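You operate a simulated robot arm through the tools that you are given. There is no shell and no other tool.

You run a simulated robot arm. Do the job below in one go: nothing can be reset, and whatever is moved stays where it is left.

JOB
Wind the yellow bobbin full on the winder, guard closed, and switch off.
Fine: the blue bobbin comes off the spindle into the tray; lever in to the end; let the winder stop by itself.
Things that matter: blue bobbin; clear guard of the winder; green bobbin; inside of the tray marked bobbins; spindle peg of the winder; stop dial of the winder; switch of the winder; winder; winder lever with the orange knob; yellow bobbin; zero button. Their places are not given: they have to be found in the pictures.

The check looks at the end state, three seconds after you hand in, the way a careful person would. Anything else that was tipped, shoved, dropped, spilled or broken makes it a failure.

ROBOT AND FRAMES
A 6-joint arm with a two-finger parallel gripper, fixed in place. Base frame: the origin is at the foot of the arm, x ahead of it, y to its left, z up. Readings come in cm, rad, newtons and seconds.
Its first joint turns from -2.897 to 2.897 rad. Payload 3.91 kg.
Tool frame: the origin (TCP) lies between the finger pads and is the grasp point; the fingertips stand 3 cm ahead of it; z points along the fingers, y is the line along which they close. Largest opening 11 cm; finger width 2, thickness 1; the body of the gripper, 4.8 by 11.2 cm, starts 5.5 cm behind the TCP.
Orientation is that of the tool frame in the base frame, as a unit quaternion [x, y, z, w]. With the fingers straight down and closing along the base's y, the tool's x points along the base's -x, its y along +y and its z along -z.

CONTROLS
- The arm moves only by the tool step_arm. Its argument "motion" is a list of rows, each a list of 7 numbers: the shift along the tool's x, y, z in cm, then the turn, a rotation vector about the tool's x, y, z in rad, then the gripper command, from -1 (shut) to 1 (fully open), values between in proportion. In form: [[tx, ty, tz, rx, ry, rz, hand], ...]. A call has 1 to 20 rows; each row is the pose to reach, as a shift and turn from the pose commanded when the call began, along the tool's axes at that moment. Rows are played at 5 a second. More than 5 cm and 0.15 rad between two rows, or a gripper value outside its range, and nothing of the call is played. Where a pose cannot be reached the arm comes as near as it can. A force on the tool above 90 N (or 10 N above the force at the start of the call, whichever is more), or a blocked arm, ends the call early, and 0.2 s more pass. The fingers move at their own pace (about 15.3 cm/s each) and stop on an object; they squeeze with about 29 N. The grip force told is the motor's: it shows also when the fingers shut on nothing. Time passes only in rows, and 0.2 s behind the last, so rows that repeat a pose let the fingers close. It gives the time, the measured TCP pose, the force on the tool (base axes), the opening and the grip force at its end, in the units of the frame above (readings bear some noise), with the torque about the TCP (base axes, N m) and any sound that the robot's microphone picked up.
- Cameras (640 x 400 px; columns grow to the right, rows downward): "scene" is fixed at [40.38, -49.43, 153.89]; the picture's right is [0.91, -0.41, 0.00], its down [-0.24, -0.55, -0.80] and it looks along [0.32, 0.73, -0.60] (base axes); focal length 267 px, centre (320, 200). "wrist" rides on the gripper at [7.2, 1.7, -10.3] in the tool frame; the picture's right is [-0.23, 0.97, 0.00], its down [-0.76, -0.18, -0.62] and it looks along [-0.61, -0.14, 0.78] (tool axes); focal length 222 px, centre (320, 200).
- capture(camera): a new picture of that camera. The clock stands still meanwhile.
- locate(camera, pixels): for up to 12 pixels [column, row] of the newest picture of that camera ("zoom" is the newest enlarged one), the place [x, y, z] in the base frame of the surface seen there, good to about 0.2 cm, but the place of the scene camera against the robot may be out by one fixed shift of up to 1.2 cm in any direction. The clock stands still meanwhile.
- enlarge(camera, box): a new picture of the part [left, top, right, bottom] of that camera's present view, enlarged. The clock stands still meanwhile.
- job_done(): hands the job in; it is judged then, once.

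Leave the gripper open and the arm clear of the work at the hand-in unless told otherwise.

The tools are called after "Call:" as name(argument=value, ...) on one line, values as JSON. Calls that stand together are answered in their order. step_arm: Moves the arm, as the interface text tells. Its arguments: {"type":"object","properties":{"motion":{"type":"array","items":{"type":"array","items":{"type":"number"}}}},"required":["motion"]} The other tools are called the same way: capture (camera) takes a picture; locate (camera, pixels) gives the place of the surface under pixels of a picture; enlarge (camera, box) takes an enlarged picture of a part of a camera's view; job_done () hands the job in.

At the start:

```text
t: 0.0
tcp_pos: [44.56, 25.47, 134.54]
ee_rot: [0.0, 1.0, -0.001, 0.001]
wrist_force: [0.3, 0.0, -0.2]
wrist_torque: [0.03, 0.04, -0.03]
finger_gap: 11.0
grasp_force: 0.1
```

scene: 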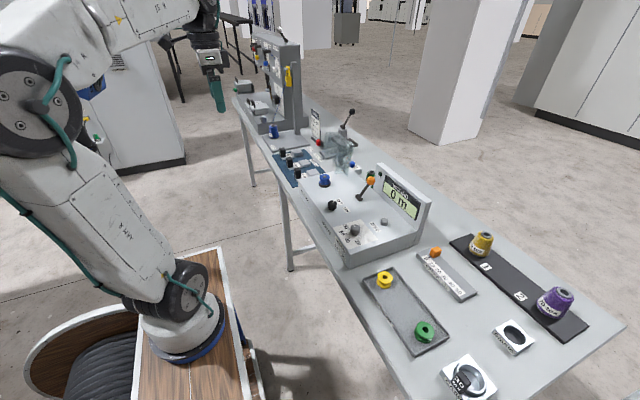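
wrist: 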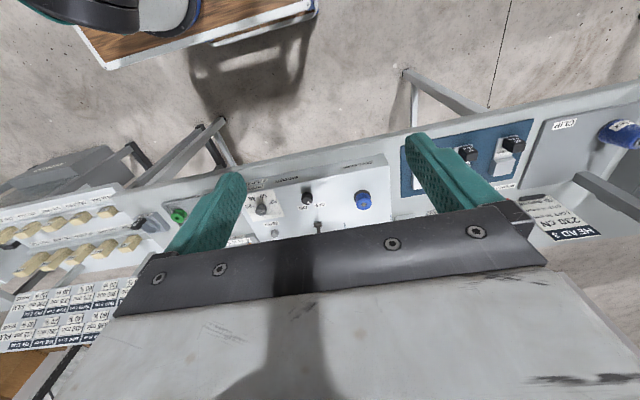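

I see the winder in the middle of the table, with the blue bobbin on its top near pixel (324,180), the lever with the orange knob near (370,182), a display reading "0 m", and the tray with yellow and green bobbins at (385,280) and (424,330). I will enlarge several parts of the scene picture.

Call:
enlarge(camera="scene", box=[290, 150, 440, 270])

Call:
enlarge(camera="scene", box=[350, 220, 600, 400])

Call:
enlarge(camera="scene", box=[230, 80, 390, 200])

```text
3.33 times, centred on (365, 210) of scene
```

zoom: 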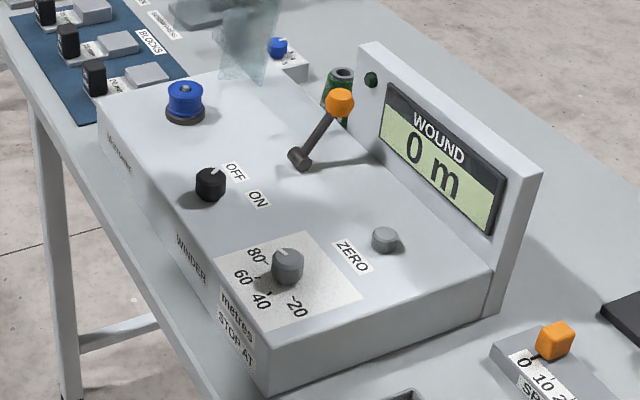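

```text
2.22 times, centred on (475, 310) of scene
```

zoom: 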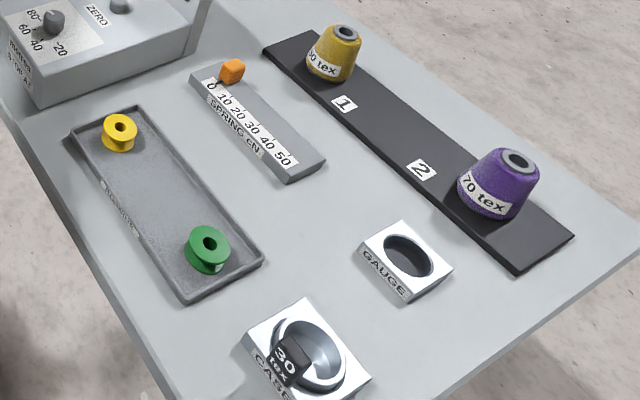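

```text
3.33 times, centred on (310, 140) of scene
```

zoom: 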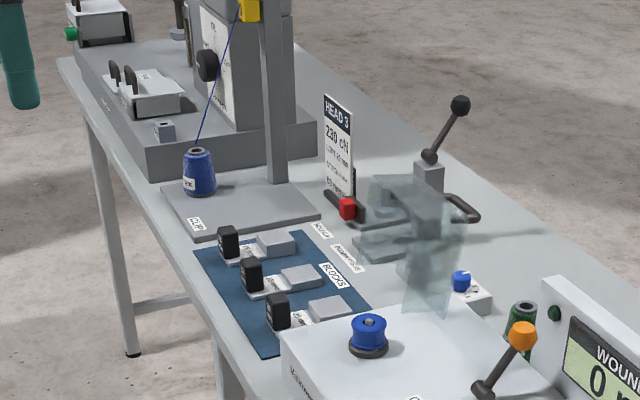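

I can read OFF/ON at the black switch, a "STOP AT metres" dial with 20/40/60/80, a ZERO button, the lever and a display showing 0 m. I'll take a fresh scene picture and locate the main things.

Call:
capture(camera="scene")

Call:
enlarge(camera="scene", box=[290, 150, 440, 270])

Call:
locate(camera="zoom", pixels=[[185, 88], [185, 118], [210, 175], [216, 172], [288, 255], [385, 233], [340, 102], [298, 160], [240, 60], [255, 200], [330, 320], [130, 100]])

Call:
locate(camera="scene", pixels=[[385, 280], [424, 331], [366, 272], [440, 350], [395, 310], [408, 302], [345, 150], [352, 165], [355, 145], [333, 160], [325, 140], [400, 200]])

```text
taken
```

scene: 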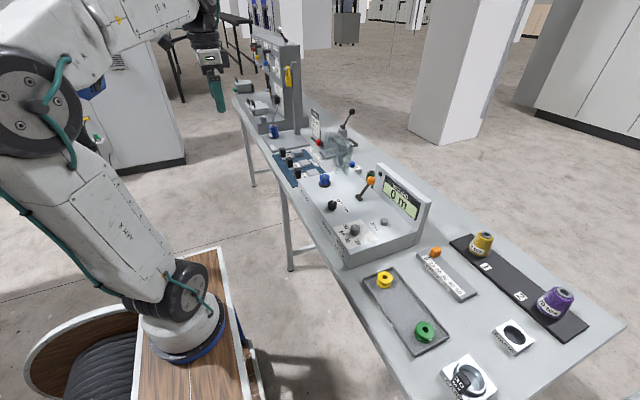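

```text
3.33 times, centred on (365, 210) of scene
```

zoom: 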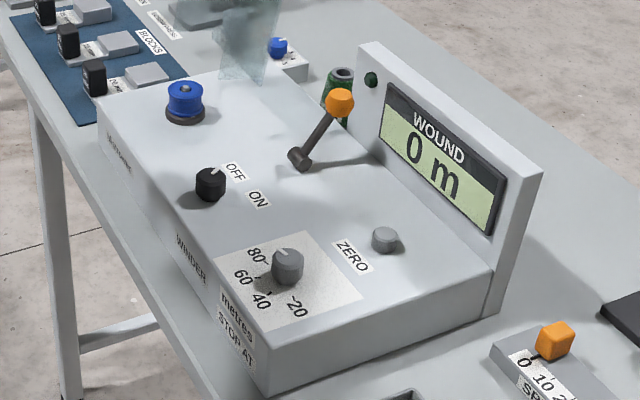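

```text
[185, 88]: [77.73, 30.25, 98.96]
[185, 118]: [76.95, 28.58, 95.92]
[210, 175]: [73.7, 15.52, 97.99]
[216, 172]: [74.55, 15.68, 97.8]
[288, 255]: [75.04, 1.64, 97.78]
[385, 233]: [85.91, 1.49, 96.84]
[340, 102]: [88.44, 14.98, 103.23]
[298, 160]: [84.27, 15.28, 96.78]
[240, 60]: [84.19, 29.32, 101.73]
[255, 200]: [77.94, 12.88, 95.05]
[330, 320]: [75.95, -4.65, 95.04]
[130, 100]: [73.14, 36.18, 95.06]
```

```text
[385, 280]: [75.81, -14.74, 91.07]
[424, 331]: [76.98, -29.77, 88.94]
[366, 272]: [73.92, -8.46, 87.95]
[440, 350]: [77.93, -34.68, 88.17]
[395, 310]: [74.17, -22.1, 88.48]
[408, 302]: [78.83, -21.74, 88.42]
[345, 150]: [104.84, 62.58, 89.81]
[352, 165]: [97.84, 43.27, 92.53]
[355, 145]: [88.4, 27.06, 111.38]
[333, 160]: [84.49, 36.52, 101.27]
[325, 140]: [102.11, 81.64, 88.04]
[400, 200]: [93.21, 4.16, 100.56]
```

The winder top lies at about z = 95, the tray floor at about 88.4; the clear guard stands upright at about (84–88, 27–36, 100–112). I will move the open gripper above the robot side of the winder, staying high, to look closer with the wrist camera.

Call:
step_arm(motion=[[-2.5, -1, 1.5, 0, 0, 0, 1], [-5.5, -2, 3.5, 0, 0, 0, 1], [-8.5, -3, 5.5, 0, 0, 0, 1], [-11.5, -4, 7.5, 0, 0, 0, 1], [-14.5, -5, 9.5, 0, 0, 0, 1], [-17.5, -6, 11.5, 0, 0, 0, 1], [-20.5, -7, 13, 0, 0, 0, 1], [-22.4, -7.5, 14.5, 0, 0, 0, 1]])

Call:
capture(camera="wrist")

Call:
capture(camera="scene")

```text
t: 1.8
tcp_pos: [66.9, 17.85, 119.85]
ee_rot: [-0.001, 1.0, 0.001, 0.0]
wrist_force: [-0.3, 0.0, 1.0]
wrist_torque: [0.02, -0.05, 0.0]
finger_gap: 11.0
grasp_force: 0.0
```

```text
taken
```

wrist: 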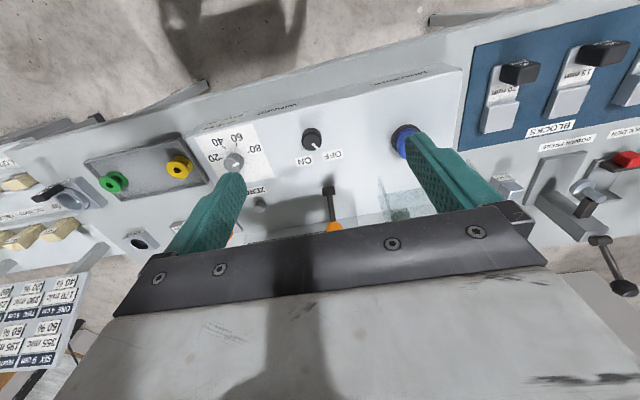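

```text
taken
```

scene: 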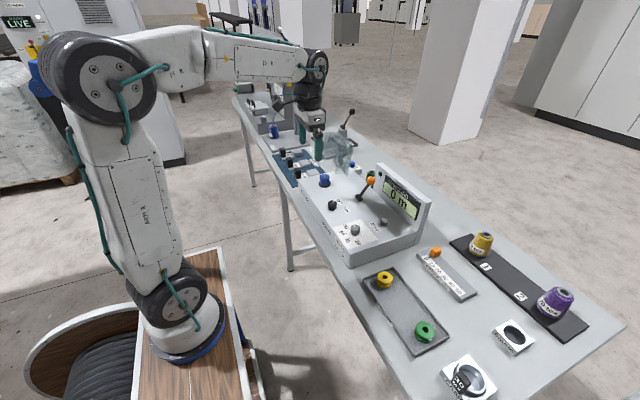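

From the wrist I see the winder face upside-down: stop dial near (233,163), switch (312,135), blue bobbin (403,138), lever (330,190). I will enlarge the picture to read the labels.

Call:
enlarge(camera="wrist", box=[180, 60, 480, 250])

Call:
enlarge(camera="wrist", box=[0, 130, 200, 260])

Call:
enlarge(camera="wrist", box=[0, 255, 120, 385])

Call:
enlarge(camera="scene", box=[305, 145, 395, 215])

```text
2.11 times, centred on (330, 155) of wrist
```

zoom: 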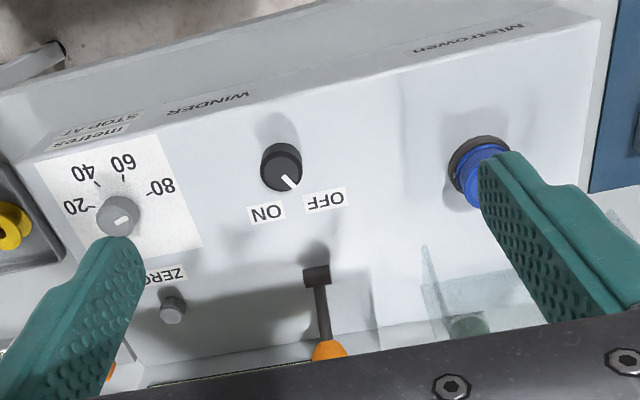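

```text
3.08 times, centred on (100, 195) of wrist
```

zoom: 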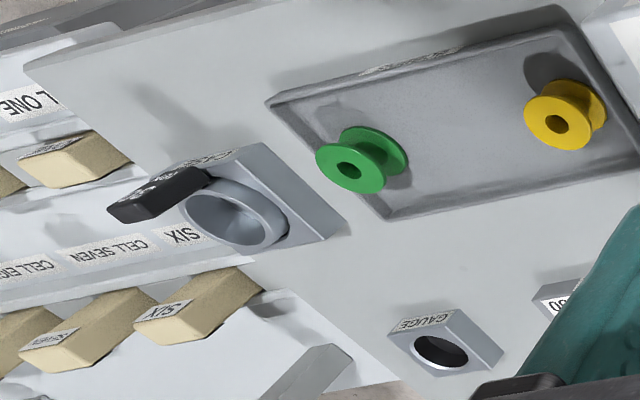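

```text
3.08 times, centred on (60, 320) of wrist
```

zoom: 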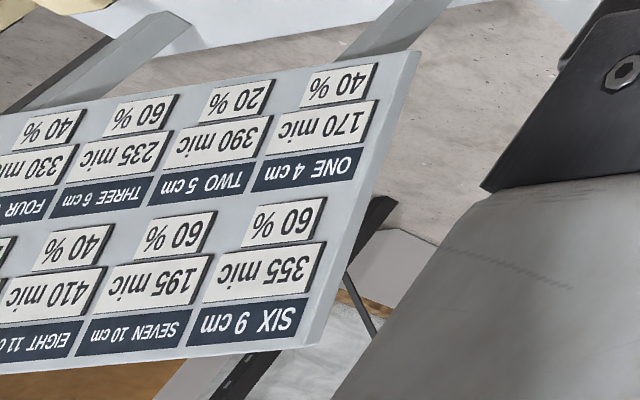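

```text
5.71 times, centred on (350, 180) of scene
```

zoom: 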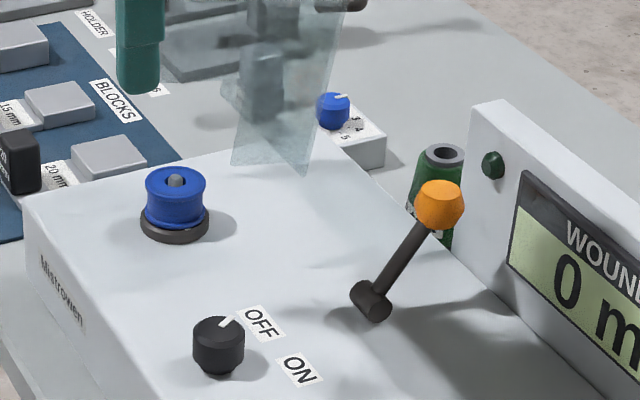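

I need to read the dial's pointer and any small labels. I'll enlarge those pieces strongly from both cameras.

Call:
enlarge(camera="scene", box=[335, 215, 385, 248])

Call:
enlarge(camera="scene", box=[360, 160, 385, 190])

Call:
enlarge(camera="scene", box=[370, 265, 445, 355])

Call:
enlarge(camera="scene", box=[300, 100, 370, 175])

Call:
enlarge(camera="scene", box=[300, 180, 350, 250])

```text
12.12 times, centred on (360, 232) of scene
```

zoom: 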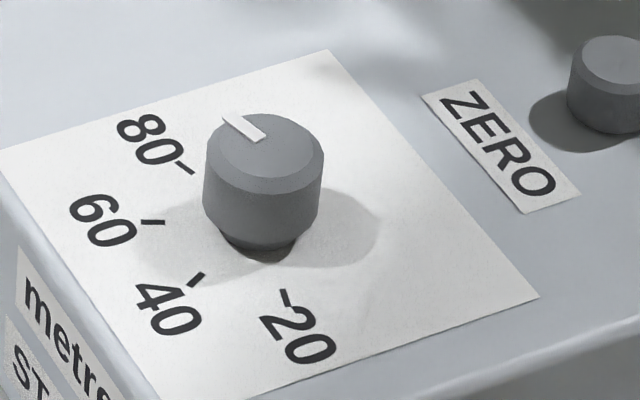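

```text
13.33 times, centred on (372, 175) of scene
```

zoom: 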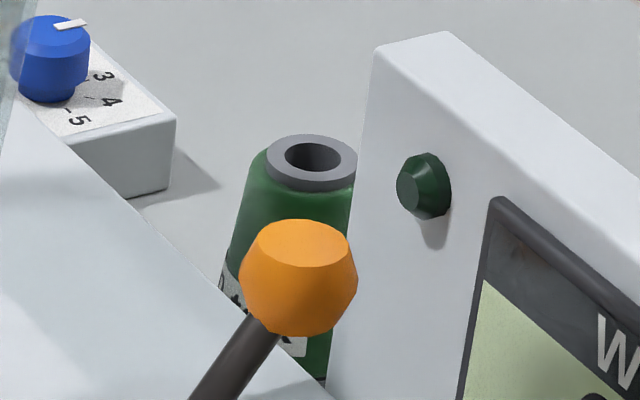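

```text
4.44 times, centred on (408, 310) of scene
```

zoom: 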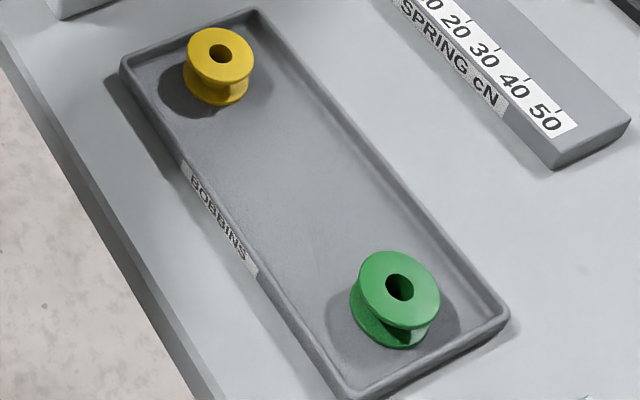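

```text
5.33 times, centred on (335, 138) of scene
```

zoom: 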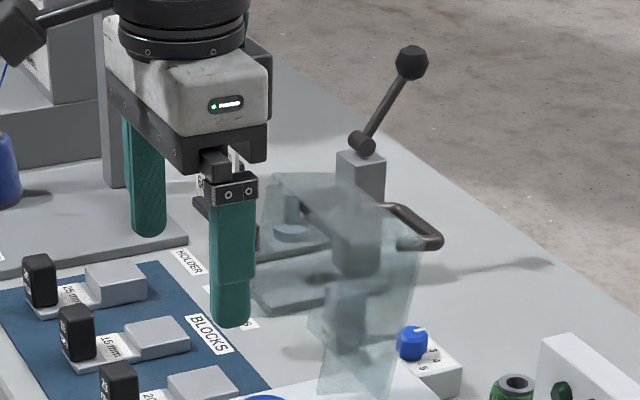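

```text
5.71 times, centred on (325, 215) of scene
```

zoom: 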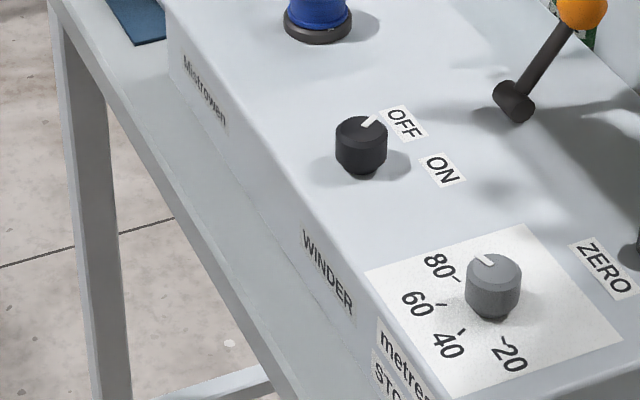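

The dial's pointer looks to sit past 80. I'll lower the hand on the robot side of the winder to view the dial, switch and button close-up with the wrist camera.

Call:
step_arm(motion=[[0, -3.5, 3, 0, 0, 0, 1], [0, -7, 6, 0, 0, 0, 1], [0, -10.5, 9, 0, 0, 0, 1], [0, -14.5, 12.6, 0, 0, 0, 1]])

Call:
capture(camera="wrist")

Call:
enlarge(camera="wrist", box=[220, 80, 440, 240])

```text
refused: row 4 steps farther than a row can; nothing moved
```

```text
taken
```

wrist: 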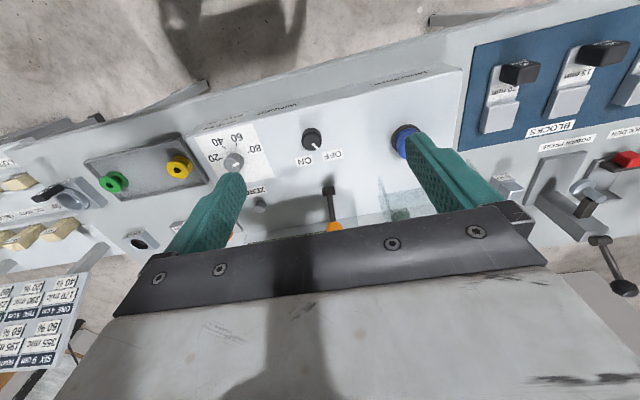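

```text
2.50 times, centred on (330, 160) of wrist
```

zoom: 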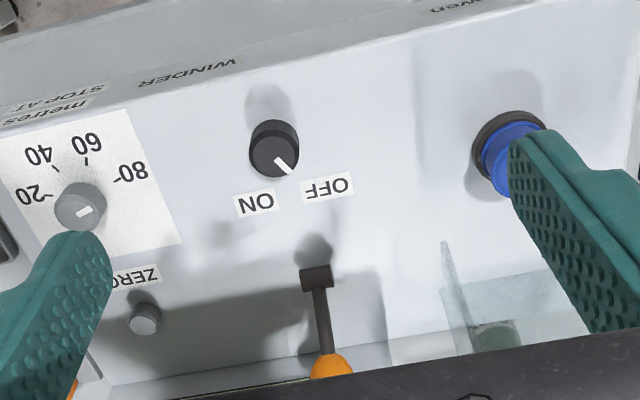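

The last row was too long a step, so nothing moved. I'll repeat the same move with smaller rows.

Call:
step_arm(motion=[[0, -3, 2.5, 0, 0, 0, 1], [0, -6, 5, 0, 0, 0, 1], [0, -9, 7.5, 0, 0, 0, 1], [0, -12, 10, 0, 0, 0, 1], [0, -14.5, 12.6, 0, 0, 0, 1]])

Call:
capture(camera="wrist")

Call:
enlarge(camera="wrist", box=[220, 80, 440, 240])

```text
t: 3.0
tcp_pos: [66.97, 3.52, 107.5]
ee_rot: [0.0, 1.0, 0.0, 0.001]
wrist_force: [-1.3, -0.2, 0.8]
wrist_torque: [0.0, 0.03, -0.01]
finger_gap: 10.98
grasp_force: 0.0
```

```text
taken
```

wrist: 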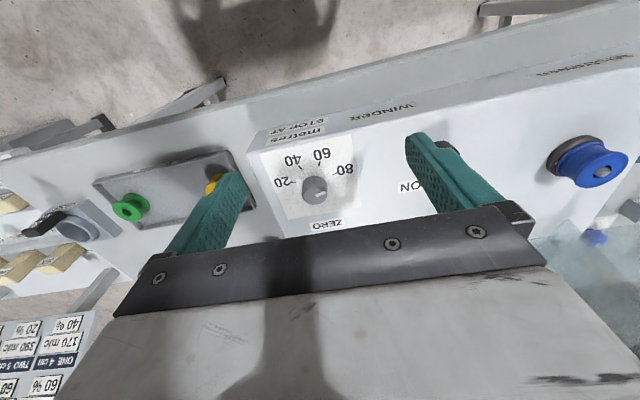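

```text
2.50 times, centred on (330, 160) of wrist
```

zoom: 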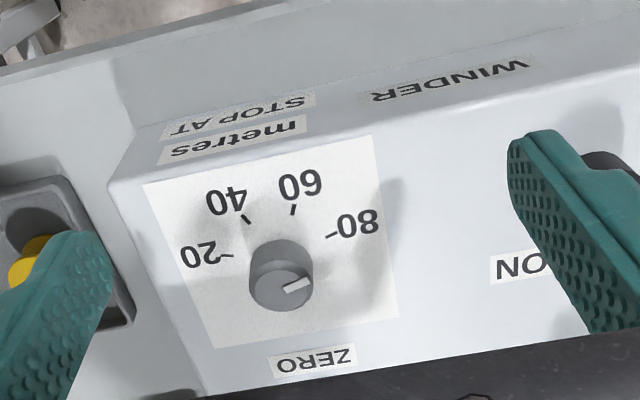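

The pointer seems near or just past the 80 mark. I'll locate the ticks, the pointer ends and the knob rim to compute the angle exactly.

Call:
enlarge(camera="wrist", box=[270, 140, 370, 220])

```text
5.00 times, centred on (320, 180) of wrist
```

zoom: 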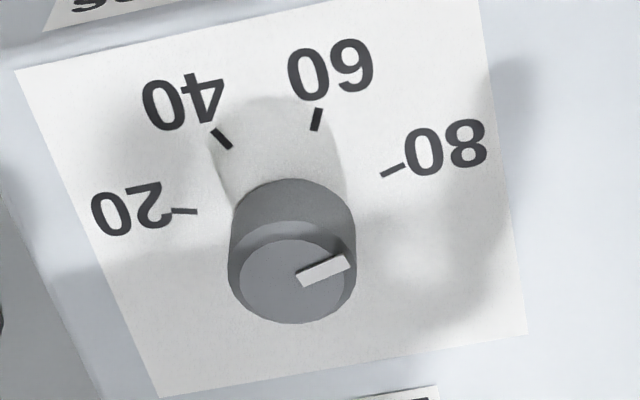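

I see the four ticks and the white pointer clearly; locating them now.

Call:
locate(camera="zoom", pixels=[[195, 212], [176, 211], [229, 146], [213, 130], [315, 128], [319, 110], [384, 175], [402, 166], [303, 279], [346, 261], [250, 282], [295, 315]])

Call:
locate(camera="wrist", pixels=[[590, 160], [600, 171], [555, 152], [325, 225], [595, 237], [130, 207], [212, 186], [240, 170], [110, 185], [250, 140], [420, 70], [590, 75]])

```text
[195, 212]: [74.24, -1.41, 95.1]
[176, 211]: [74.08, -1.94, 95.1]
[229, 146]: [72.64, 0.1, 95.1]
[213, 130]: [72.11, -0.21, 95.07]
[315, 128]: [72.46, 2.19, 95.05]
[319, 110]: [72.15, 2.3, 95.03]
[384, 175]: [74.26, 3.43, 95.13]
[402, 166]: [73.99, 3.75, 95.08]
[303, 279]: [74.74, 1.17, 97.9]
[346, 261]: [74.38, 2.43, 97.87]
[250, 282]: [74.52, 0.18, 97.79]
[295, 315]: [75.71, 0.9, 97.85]
```

```text
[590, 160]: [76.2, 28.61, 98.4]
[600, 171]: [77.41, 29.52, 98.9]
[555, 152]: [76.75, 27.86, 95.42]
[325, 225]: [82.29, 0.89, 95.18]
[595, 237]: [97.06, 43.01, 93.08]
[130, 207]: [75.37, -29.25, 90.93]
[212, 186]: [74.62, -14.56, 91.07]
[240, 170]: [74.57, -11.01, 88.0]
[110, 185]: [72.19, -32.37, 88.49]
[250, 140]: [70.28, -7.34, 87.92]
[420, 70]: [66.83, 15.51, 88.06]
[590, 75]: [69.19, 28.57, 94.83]
```

From the ticks (20 at 167°, 40 at 116°, 60 at 64°, 80 at 13°) and the pointer (about 16°), the dial now stands at about 80. I want to know what "full" means here, so I'll read the card HEAD 3 and other labels by enlarging the scene picture.

Call:
enlarge(camera="scene", box=[305, 100, 330, 145])

Call:
enlarge(camera="scene", box=[365, 165, 435, 225])

Call:
enlarge(camera="scene", box=[315, 120, 375, 175])

Call:
enlarge(camera="scene", box=[230, 20, 310, 140])

Call:
enlarge(camera="scene", box=[435, 220, 590, 400])

```text
8.89 times, centred on (318, 122) of scene
```

zoom: 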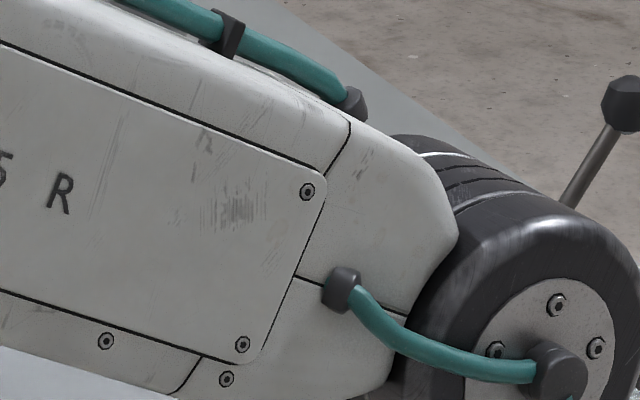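

```text
6.67 times, centred on (400, 195) of scene
```

zoom: 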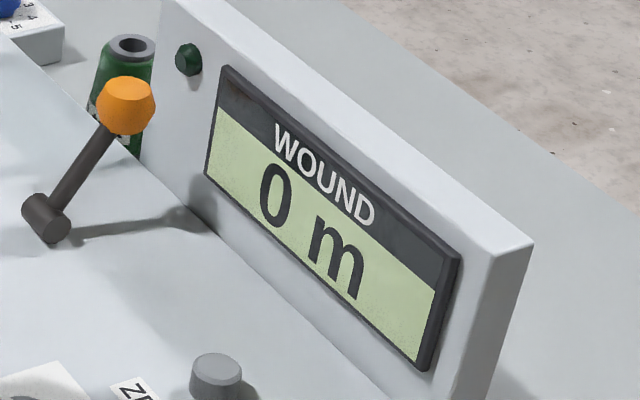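

```text
7.27 times, centred on (345, 148) of scene
```

zoom: 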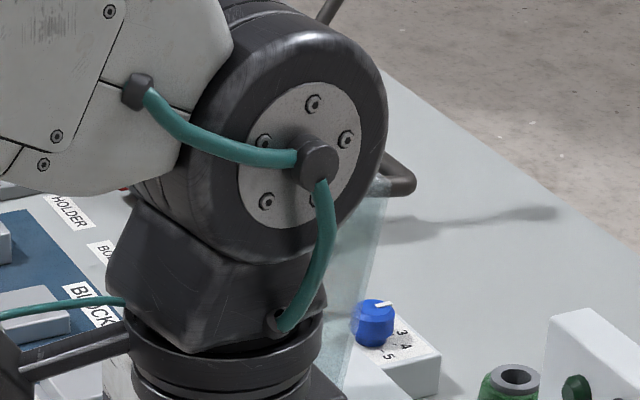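

```text
3.33 times, centred on (270, 80) of scene
```

zoom: 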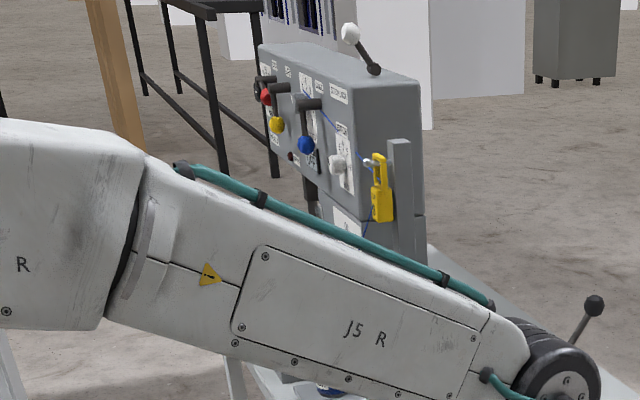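

```text
2.22 times, centred on (512, 310) of scene
```

zoom: 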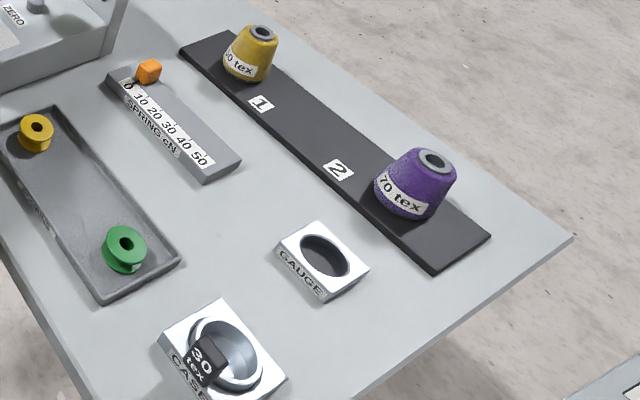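

The arm now hides the card. I'll raise and pull back to clear the scene camera's view.

Call:
step_arm(motion=[[2, 2.5, -3, 0, 0, 0, 1], [4, 5, -6, 0, 0, 0, 1], [6, 7.5, -9, 0, 0, 0, 1], [8.5, 10, -12, 0, 0, 0, 1], [11, 12.5, -15, 0, 0, 0, 1], [13.5, 15, -18, 0, 0, 0, 1], [16, 17.5, -21, 0, 0, 0, 1], [19, 20, -24, 0, 0, 0, 1], [22, 21.5, -27, 0, 0, 0, 1]])

Call:
enlarge(camera="scene", box=[305, 100, 330, 145])

Call:
enlarge(camera="scene", box=[315, 120, 375, 175])

Call:
enlarge(camera="scene", box=[240, 20, 310, 140])

Call:
capture(camera="scene")

```text
t: 5.0
tcp_pos: [45.02, 24.91, 134.37]
ee_rot: [0.0, 1.0, 0.0, 0.0]
wrist_force: [-0.9, 0.8, 0.3]
wrist_torque: [0.01, 0.01, -0.02]
finger_gap: 11.0
grasp_force: 0.0
```

```text
8.89 times, centred on (318, 122) of scene
```

zoom: 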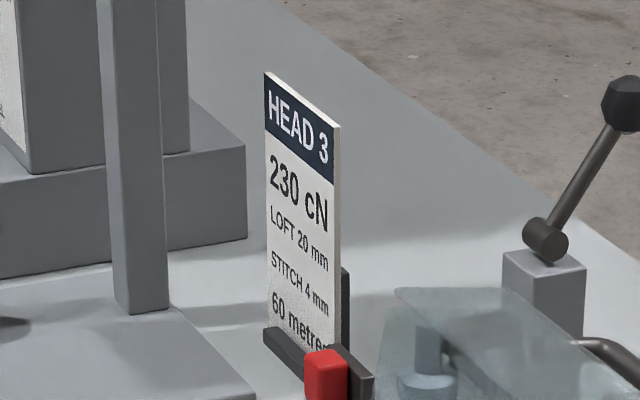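

```text
7.27 times, centred on (345, 148) of scene
```

zoom: 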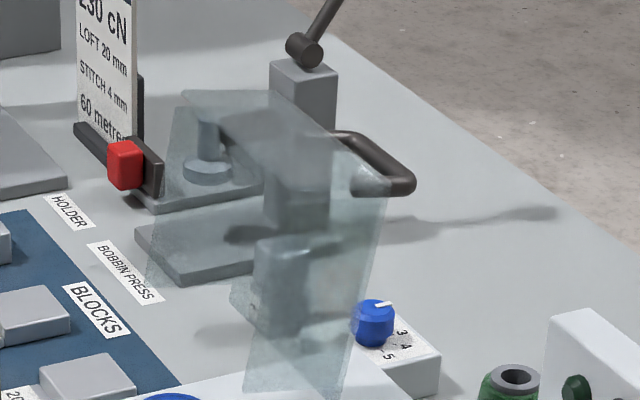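

```text
3.33 times, centred on (275, 80) of scene
```

zoom: 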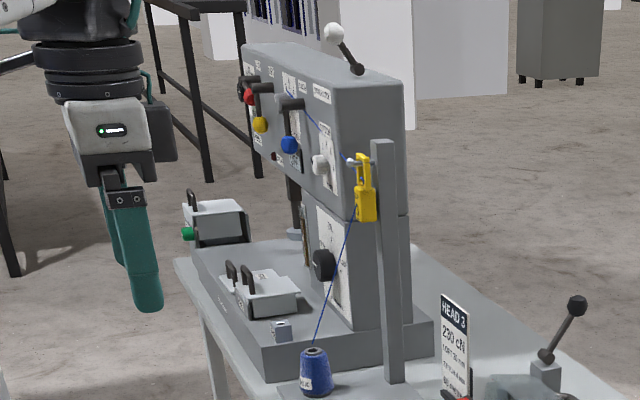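

```text
taken
```

scene: 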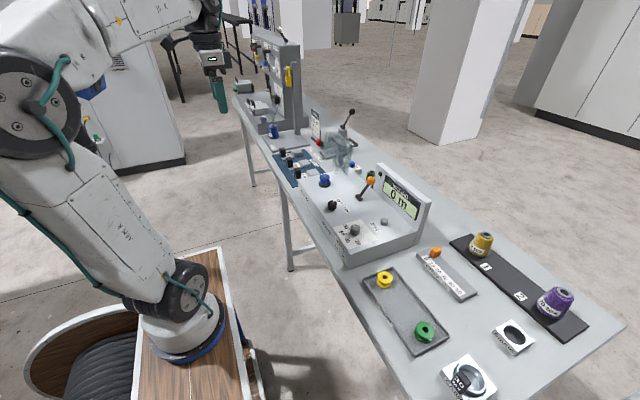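

The card reads "HEAD 3: 230 cN, LOFT 20 mm, STITCH 4 mm, 60 metres". I noted that. Now I want the shape of the clear guard, so I enlarge it and locate points along its edges.

Call:
enlarge(camera="scene", box=[315, 125, 385, 190])

```text
6.15 times, centred on (350, 158) of scene
```

zoom: 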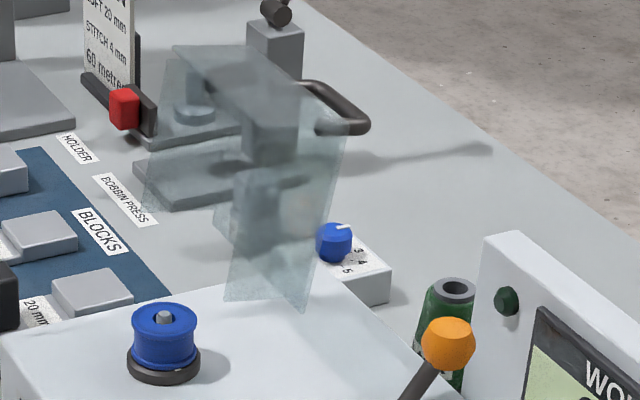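

The guard is a clear hood, now swung up, with a dark U-handle on its far side at about (340,105) in this enlargement. Locating points on guard, handle, bobbin and lever.

Call:
locate(camera="zoom", pixels=[[176, 50], [255, 45], [340, 125], [305, 305], [228, 295], [240, 200], [290, 200], [330, 160], [160, 150], [145, 205], [310, 85], [335, 90]])

Call:
locate(camera="zoom", pixels=[[365, 122], [350, 132], [320, 128], [162, 315], [163, 345], [163, 372], [132, 355], [197, 362], [447, 340], [230, 250], [270, 300], [215, 225]])

```text
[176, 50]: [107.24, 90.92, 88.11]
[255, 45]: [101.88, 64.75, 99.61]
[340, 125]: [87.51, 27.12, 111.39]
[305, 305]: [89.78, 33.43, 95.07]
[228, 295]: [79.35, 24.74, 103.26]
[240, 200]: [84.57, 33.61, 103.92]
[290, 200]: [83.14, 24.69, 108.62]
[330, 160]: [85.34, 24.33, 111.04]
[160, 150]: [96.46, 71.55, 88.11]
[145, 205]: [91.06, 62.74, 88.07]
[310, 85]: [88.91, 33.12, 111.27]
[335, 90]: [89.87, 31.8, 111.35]
```

```text
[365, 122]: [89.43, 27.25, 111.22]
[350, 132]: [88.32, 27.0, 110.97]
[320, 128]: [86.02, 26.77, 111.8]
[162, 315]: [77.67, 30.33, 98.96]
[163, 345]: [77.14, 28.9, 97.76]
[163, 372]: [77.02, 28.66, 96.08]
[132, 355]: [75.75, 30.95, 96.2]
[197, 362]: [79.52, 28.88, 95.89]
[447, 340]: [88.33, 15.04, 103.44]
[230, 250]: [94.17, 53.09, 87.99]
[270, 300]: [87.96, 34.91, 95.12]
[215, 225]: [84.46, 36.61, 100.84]
```

I have the guard's rough shape: hinge near (84, –, 101), side plates at y≈24.5 and 36.6, handle bar near (90, 27–33, 111). I'll now move toward the spindle with the hand tilted forward (0.4 rad) so that the wrist camera sees bobbin and guard up close.

Call:
step_arm(motion=[[-2.4, 0.3, 2.9, 0, -0.045, 0, 1], [-4.8, 0.6, 5.8, 0, -0.09, 0, 1], [-7.2, 0.9, 8.7, 0, -0.135, 0, 1], [-9.6, 1.2, 11.6, 0, -0.18, 0, 1], [-12, 1.6, 14.5, 0, -0.225, 0, 1], [-14.5, 2, 17.4, 0, -0.27, 0, 1], [-17, 2.4, 20.3, 0, -0.315, 0, 1], [-19.5, 2.7, 23.3, 0, -0.36, 0, 1], [-22, 3, 26.4, 0, -0.4, 0, 1]])

Call:
capture(camera="wrist")

Call:
enlarge(camera="wrist", box=[230, 60, 450, 220])

```text
t: 7.0
tcp_pos: [66.94, 27.8, 108.03]
ee_rot: [0.001, 0.98, 0.0, 0.2]
wrist_force: [-0.7, 0.1, 0.3]
wrist_torque: [-0.02, 0.01, 0.01]
finger_gap: 11.0
grasp_force: 0.0
```

```text
taken
```

wrist: 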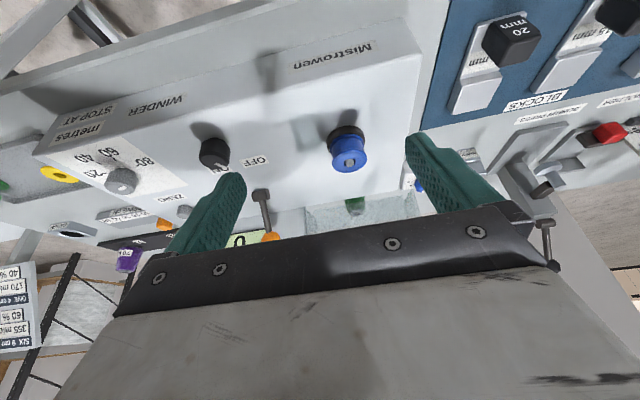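

```text
2.50 times, centred on (340, 140) of wrist
```

zoom: 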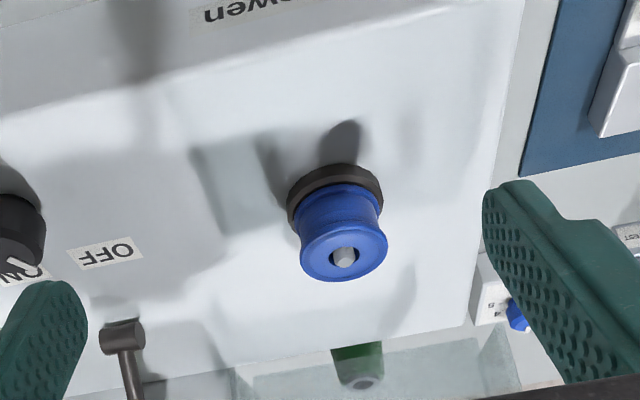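

I see the blue bobbin on the dark seat with the grey peg coming through it at zoom (345,257). Locating the peg, flange edges, seat, guard pieces and lever.

Call:
locate(camera="zoom", pixels=[[345, 257], [303, 262], [384, 248], [345, 279], [318, 240], [370, 238], [340, 205], [300, 190], [380, 185], [330, 175], [345, 240], [292, 210]])

Call:
locate(camera="wrist", pixels=[[320, 215], [370, 215], [405, 200], [308, 210], [345, 228], [262, 192], [270, 237], [415, 200], [215, 150], [222, 160], [330, 225], [310, 230]])

Call:
enlarge(camera="wrist", box=[240, 170, 440, 245])

```text
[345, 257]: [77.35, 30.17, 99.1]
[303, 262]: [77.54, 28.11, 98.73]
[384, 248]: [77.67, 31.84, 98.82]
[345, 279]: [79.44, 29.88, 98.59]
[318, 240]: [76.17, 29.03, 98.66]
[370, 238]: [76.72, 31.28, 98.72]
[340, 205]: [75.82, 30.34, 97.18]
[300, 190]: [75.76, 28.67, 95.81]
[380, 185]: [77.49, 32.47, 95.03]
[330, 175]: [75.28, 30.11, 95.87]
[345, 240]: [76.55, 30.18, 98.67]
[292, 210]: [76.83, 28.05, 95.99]
```

```text
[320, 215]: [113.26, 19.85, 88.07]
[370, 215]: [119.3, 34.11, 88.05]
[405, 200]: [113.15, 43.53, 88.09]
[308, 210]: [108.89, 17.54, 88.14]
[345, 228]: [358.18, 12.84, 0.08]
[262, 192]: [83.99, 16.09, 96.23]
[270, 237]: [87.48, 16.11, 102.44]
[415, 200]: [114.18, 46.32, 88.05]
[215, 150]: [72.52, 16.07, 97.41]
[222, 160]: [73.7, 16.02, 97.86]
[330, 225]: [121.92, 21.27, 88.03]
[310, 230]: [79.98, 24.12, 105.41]
```

```text
3.20 times, centred on (340, 208) of wrist
```

zoom: 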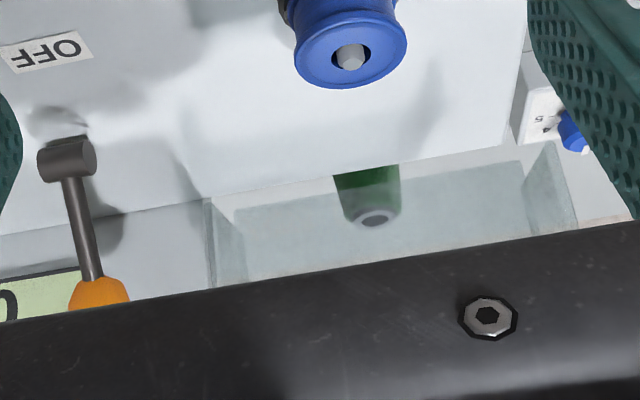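

Peg axis is about (77.5, 30.0) with the flange top at z≈98.7 and seat at ≈96; bobbin diameter about 3.9 cm. I'll move the tilted hand to just above and in front of the blue bobbin with the fingers opened to about 6 cm.

Call:
step_arm(motion=[[-1.8, 0.7, 2.2, 0, 0, 0, 0.09], [-3.6, 1.5, 4.4, 0, 0, 0, 0.09], [-5.4, 2.2, 6.65, 0, 0, 0, 0.09], [-5.4, 2.2, 6.65, 0, 0, 0, 0.09]])

Call:
capture(camera="wrist")

Call:
enlarge(camera="wrist", box=[220, 60, 420, 220])

```text
t: 8.0
tcp_pos: [74.38, 30.16, 104.08]
ee_rot: [-0.001, 0.98, 0.001, 0.2]
wrist_force: [0.0, -0.8, 0.0]
wrist_torque: [0.02, -0.01, 0.0]
finger_gap: 5.97
grasp_force: 0.1
```

```text
taken
```

wrist: 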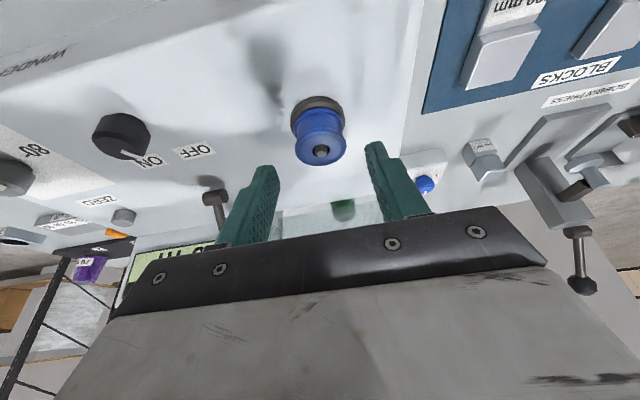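

```text
2.50 times, centred on (320, 140) of wrist
```

zoom: 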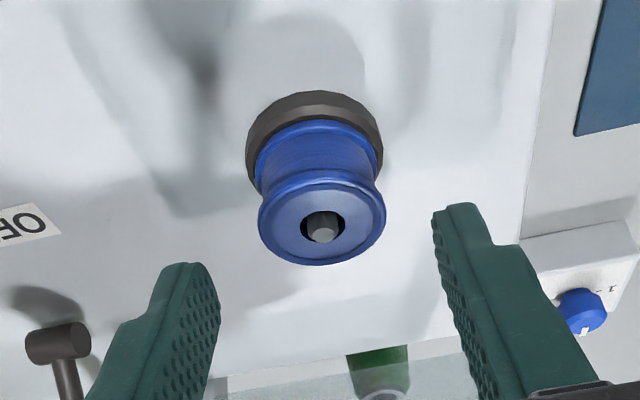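

The bobbin's centre lies on column ~321, right in line with the TCP. I'll locate the peg and flange once more from this closer view.

Call:
locate(camera="zoom", pixels=[[322, 235], [262, 215], [382, 212], [322, 260], [322, 190], [310, 225], [345, 215], [250, 160], [380, 150], [315, 95], [315, 110], [320, 150]])

```text
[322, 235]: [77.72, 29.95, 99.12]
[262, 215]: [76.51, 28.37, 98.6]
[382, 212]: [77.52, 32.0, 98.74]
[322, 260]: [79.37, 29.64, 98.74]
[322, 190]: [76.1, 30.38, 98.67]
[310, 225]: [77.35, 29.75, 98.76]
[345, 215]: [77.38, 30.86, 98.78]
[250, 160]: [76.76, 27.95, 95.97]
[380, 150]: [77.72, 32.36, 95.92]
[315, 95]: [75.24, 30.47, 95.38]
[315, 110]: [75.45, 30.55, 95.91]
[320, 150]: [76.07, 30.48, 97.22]
```

Bobbin centre ≈ (77.6, 30.05). I'll go down along the tool axis so the fingers straddle the bobbin, tips staying just above the seat, fingers still open, then look.

Call:
step_arm(motion=[[-0.15, -0.04, 1.3, 0, 0, 0, 0.09], [-0.25, -0.06, 2.6, 0, 0, 0, 0.09], [-0.38, -0.09, 3.9, 0, 0, 0, 0.09], [-0.51, -0.12, 5.17, 0, 0, 0, 0.09]])

Call:
enlarge(camera="wrist", box=[220, 60, 420, 220])

Call:
enlarge(camera="scene", box=[290, 140, 380, 210])

```text
t: 9.0
tcp_pos: [77.04, 29.86, 99.52]
ee_rot: [0.0, 0.98, 0.0, 0.199]
wrist_force: [-0.2, 0.7, 0.1]
wrist_torque: [-0.01, 0.0, 0.03]
finger_gap: 5.99
grasp_force: 0.0
```

```text
2.50 times, centred on (320, 140) of wrist
```

zoom: 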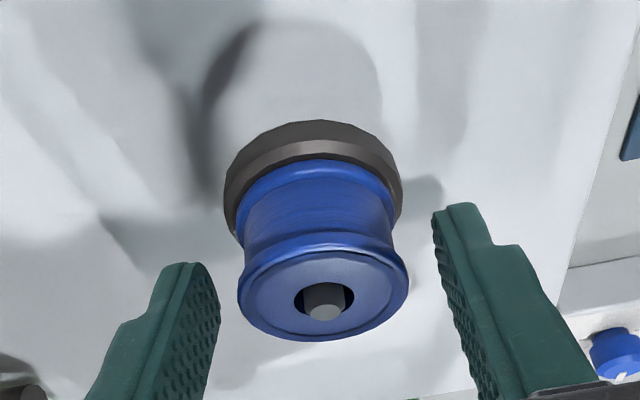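

```text
5.71 times, centred on (335, 175) of scene
```

zoom: 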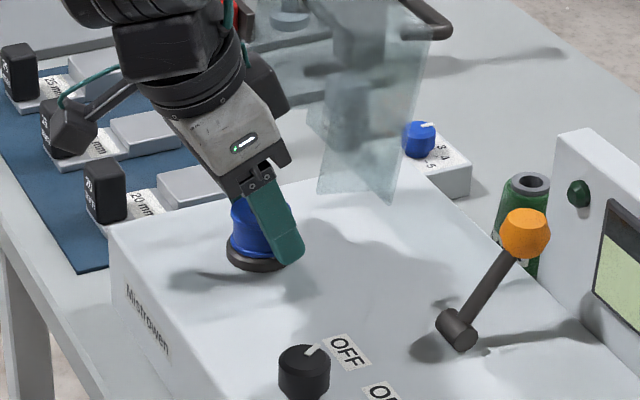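

The fingers straddle the blue bobbin evenly. Closing now.

Call:
step_arm(motion=[[0, 0, 0, 0, 0, 0, -0.2], [0, 0, 0, 0, 0, 0, -1], [0, 0, 0, 0, 0, 0, -1], [0, 0, 0, 0, 0, 0, -1]])

Call:
enlarge(camera="wrist", box=[220, 60, 420, 220])

```text
t: 10.0
tcp_pos: [77.03, 30.03, 99.54]
ee_rot: [-0.001, 0.98, 0.0, 0.199]
wrist_force: [-1.1, 0.2, 0.1]
wrist_torque: [-0.02, -0.01, 0.0]
finger_gap: 3.99
grasp_force: 29.4
```

```text
2.50 times, centred on (320, 140) of wrist
```

zoom: 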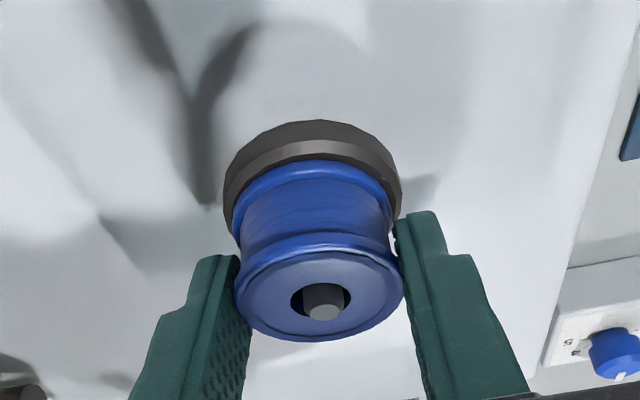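

Gripped: gap 3.99 cm, 29 N. In the enlarged picture the hole centre sits at about (321,297) – I'll use that as reference for the yellow bobbin. Now lift straight up 5 cm off the peg.

Call:
step_arm(motion=[[-0.39, 0, -0.92, 0, 0, 0, -1], [-0.78, 0, -1.84, 0, 0, 0, -1], [-1.17, 0, -2.76, 0, 0, 0, -1], [-1.56, 0, -3.68, 0, 0, 0, -1], [-1.95, 0, -4.6, 0, 0, 0, -1]])

Call:
enlarge(camera="wrist", box=[220, 60, 420, 220])

Call:
enlarge(camera="scene", box=[290, 140, 380, 210])

```text
t: 11.2
tcp_pos: [77.13, 29.92, 104.49]
ee_rot: [0.001, 0.98, 0.0, 0.198]
wrist_force: [-0.2, -0.1, 0.0]
wrist_torque: [0.05, 0.0, 0.0]
finger_gap: 4.03
grasp_force: 28.6
```

```text
2.50 times, centred on (320, 140) of wrist
```

zoom: 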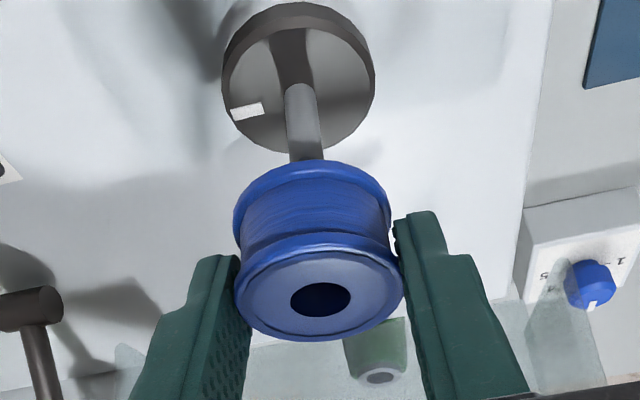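

```text
5.71 times, centred on (335, 175) of scene
```

zoom: 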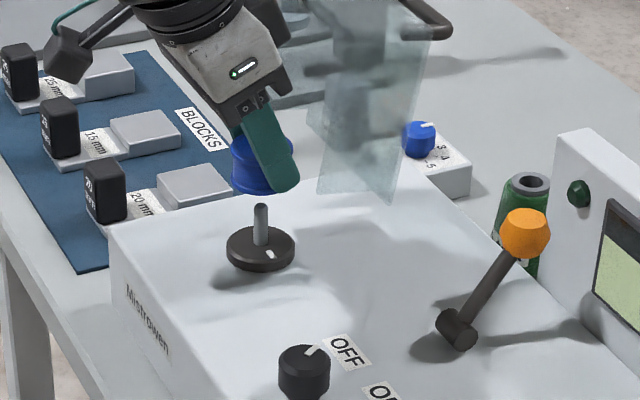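

The blue bobbin is off; the peg is about 3 cm tall on a dark seat with a white mark. I'll pull back 3 cm from the guard, then carry it over to above the middle of the tray (y ≈ −21.5).

Call:
step_arm(motion=[[2.18, 0, -2.55, 0, 0, 0, -1], [2.18, -4.7, -2.55, 0, 0, 0, -1], [2.18, -9.4, -2.55, 0, 0, 0, -1], [2.18, -14.1, -2.55, 0, 0, 0, -1], [2.18, -18.8, -2.55, 0, 0, 0, -1], [2.18, -23.5, -2.55, 0, 0, 0, -1], [2.18, -28.2, -2.55, 0, 0, 0, -1], [2.18, -32.9, -2.55, 0, 0, 0, -1], [2.18, -37.6, -2.55, 0, 0, 0, -1], [2.18, -42.3, -2.55, 0, 0, 0, -1], [2.18, -47, -2.55, 0, 0, 0, -1], [2.18, -51.5, -2.55, 0, 0, 0, -1], [2.18, -51.5, -2.55, 0, 0, 0, -1]])

Call:
capture(camera="wrist")

Call:
enlarge(camera="wrist", box=[200, 20, 480, 220])

Call:
capture(camera="scene")

```text
t: 14.0
tcp_pos: [73.89, -21.48, 105.84]
ee_rot: [0.001, 0.98, 0.0, 0.2]
wrist_force: [-0.4, 0.4, -0.4]
wrist_torque: [0.0, 0.01, -0.01]
finger_gap: 4.01
grasp_force: 29.3
```

```text
taken
```

wrist: 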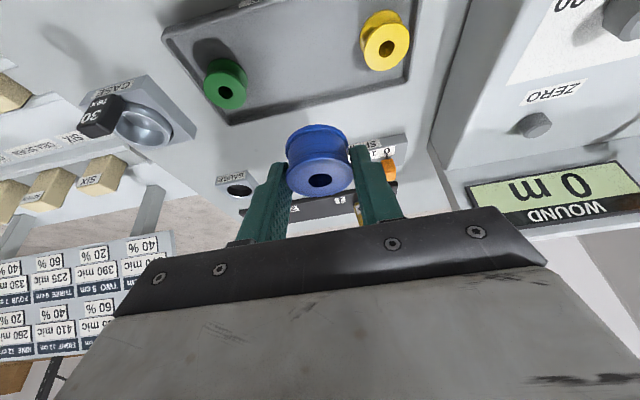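

```text
2.00 times, centred on (340, 120) of wrist
```

zoom: 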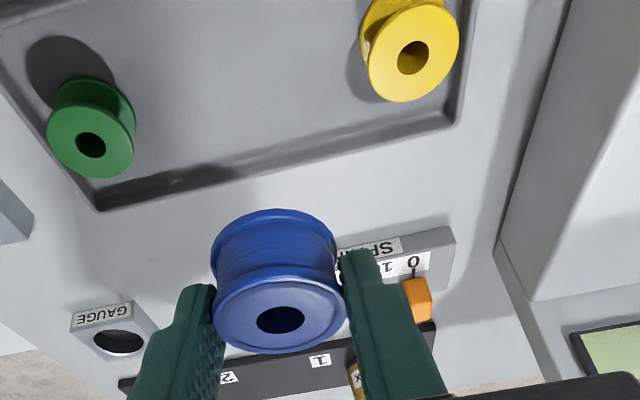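

```text
taken
```

scene: 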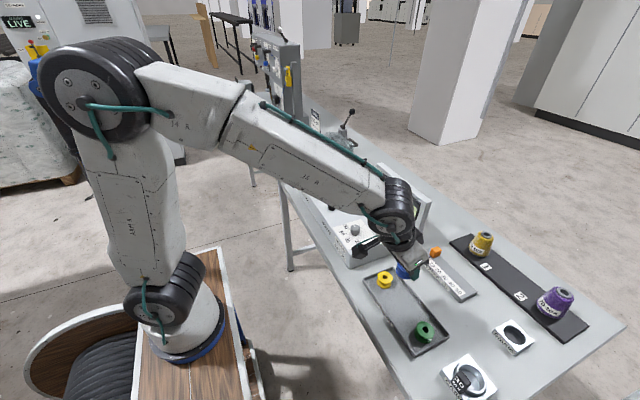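

I see the tray in the upper part of the wrist picture, green at (226,85) and yellow at (387,42). I'll locate tray edges, walls and both bobbins.

Call:
locate(camera="wrist", pixels=[[388, 47], [365, 45], [410, 40], [225, 92], [168, 38], [232, 120], [330, 98], [405, 80], [300, 60], [205, 28], [414, 20], [400, 70]])

Call:
locate(camera="zoom", pixels=[[412, 55], [370, 62], [457, 45], [405, 100], [385, 20], [90, 145], [50, 140], [134, 130], [100, 207], [450, 120], [300, 165], [300, 152]])

```text
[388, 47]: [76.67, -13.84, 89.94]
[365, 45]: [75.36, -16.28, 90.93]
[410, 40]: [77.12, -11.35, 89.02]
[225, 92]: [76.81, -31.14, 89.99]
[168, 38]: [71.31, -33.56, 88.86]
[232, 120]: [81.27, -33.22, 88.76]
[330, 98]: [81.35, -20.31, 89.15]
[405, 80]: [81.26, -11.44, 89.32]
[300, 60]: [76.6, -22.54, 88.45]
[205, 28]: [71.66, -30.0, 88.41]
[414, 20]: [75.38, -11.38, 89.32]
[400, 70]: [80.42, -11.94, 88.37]
```

```text
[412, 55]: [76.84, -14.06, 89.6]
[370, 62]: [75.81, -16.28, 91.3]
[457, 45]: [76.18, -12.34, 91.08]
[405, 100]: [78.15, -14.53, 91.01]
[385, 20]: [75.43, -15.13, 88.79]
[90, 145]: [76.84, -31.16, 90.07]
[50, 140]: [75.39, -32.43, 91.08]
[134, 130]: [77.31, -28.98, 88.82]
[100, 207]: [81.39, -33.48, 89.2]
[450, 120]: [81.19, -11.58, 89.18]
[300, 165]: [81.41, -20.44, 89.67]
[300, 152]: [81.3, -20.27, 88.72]
```

Tray floor z≈88.4, wall tops ≈89.5; yellow centre ≈ (76.2, −14.35), green ≈ (76.6, −30.7). The middle at y≈−22.3 is free. I'll lower the blue bobbin there until it almost touches the tray floor.

Call:
step_arm(motion=[[0.96, -0.2, 3.38, 0, 0, 0, -1], [1.93, -0.4, 6.75, 0, 0, 0, -1], [2.7, -0.6, 9.46, 0, 0, 0, -1], [3.28, -0.75, 11.5, 0, 0, 0, -1], [3.6, -0.8, 12.6, 0, 0, 0, -1], [3.86, -0.85, 13.51, 0, 0, 0, -1], [3.86, -0.85, 13.51, 0, 0, 0, -1]])

Call:
capture(camera="wrist")

Call:
enlarge(camera="scene", box=[340, 230, 460, 360])

```text
t: 15.6
tcp_pos: [75.77, -22.4, 91.96]
ee_rot: [0.0, 0.98, -0.001, 0.199]
wrist_force: [-0.1, -0.6, 0.2]
wrist_torque: [0.01, 0.04, 0.01]
finger_gap: 4.01
grasp_force: 29.2
```

```text
taken
```

wrist: 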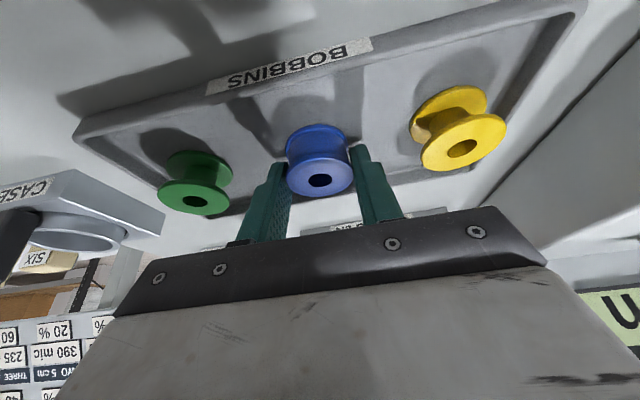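

```text
3.08 times, centred on (400, 295) of scene
```

zoom: 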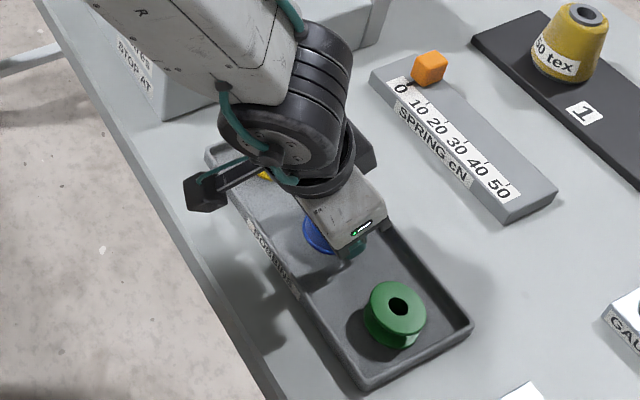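

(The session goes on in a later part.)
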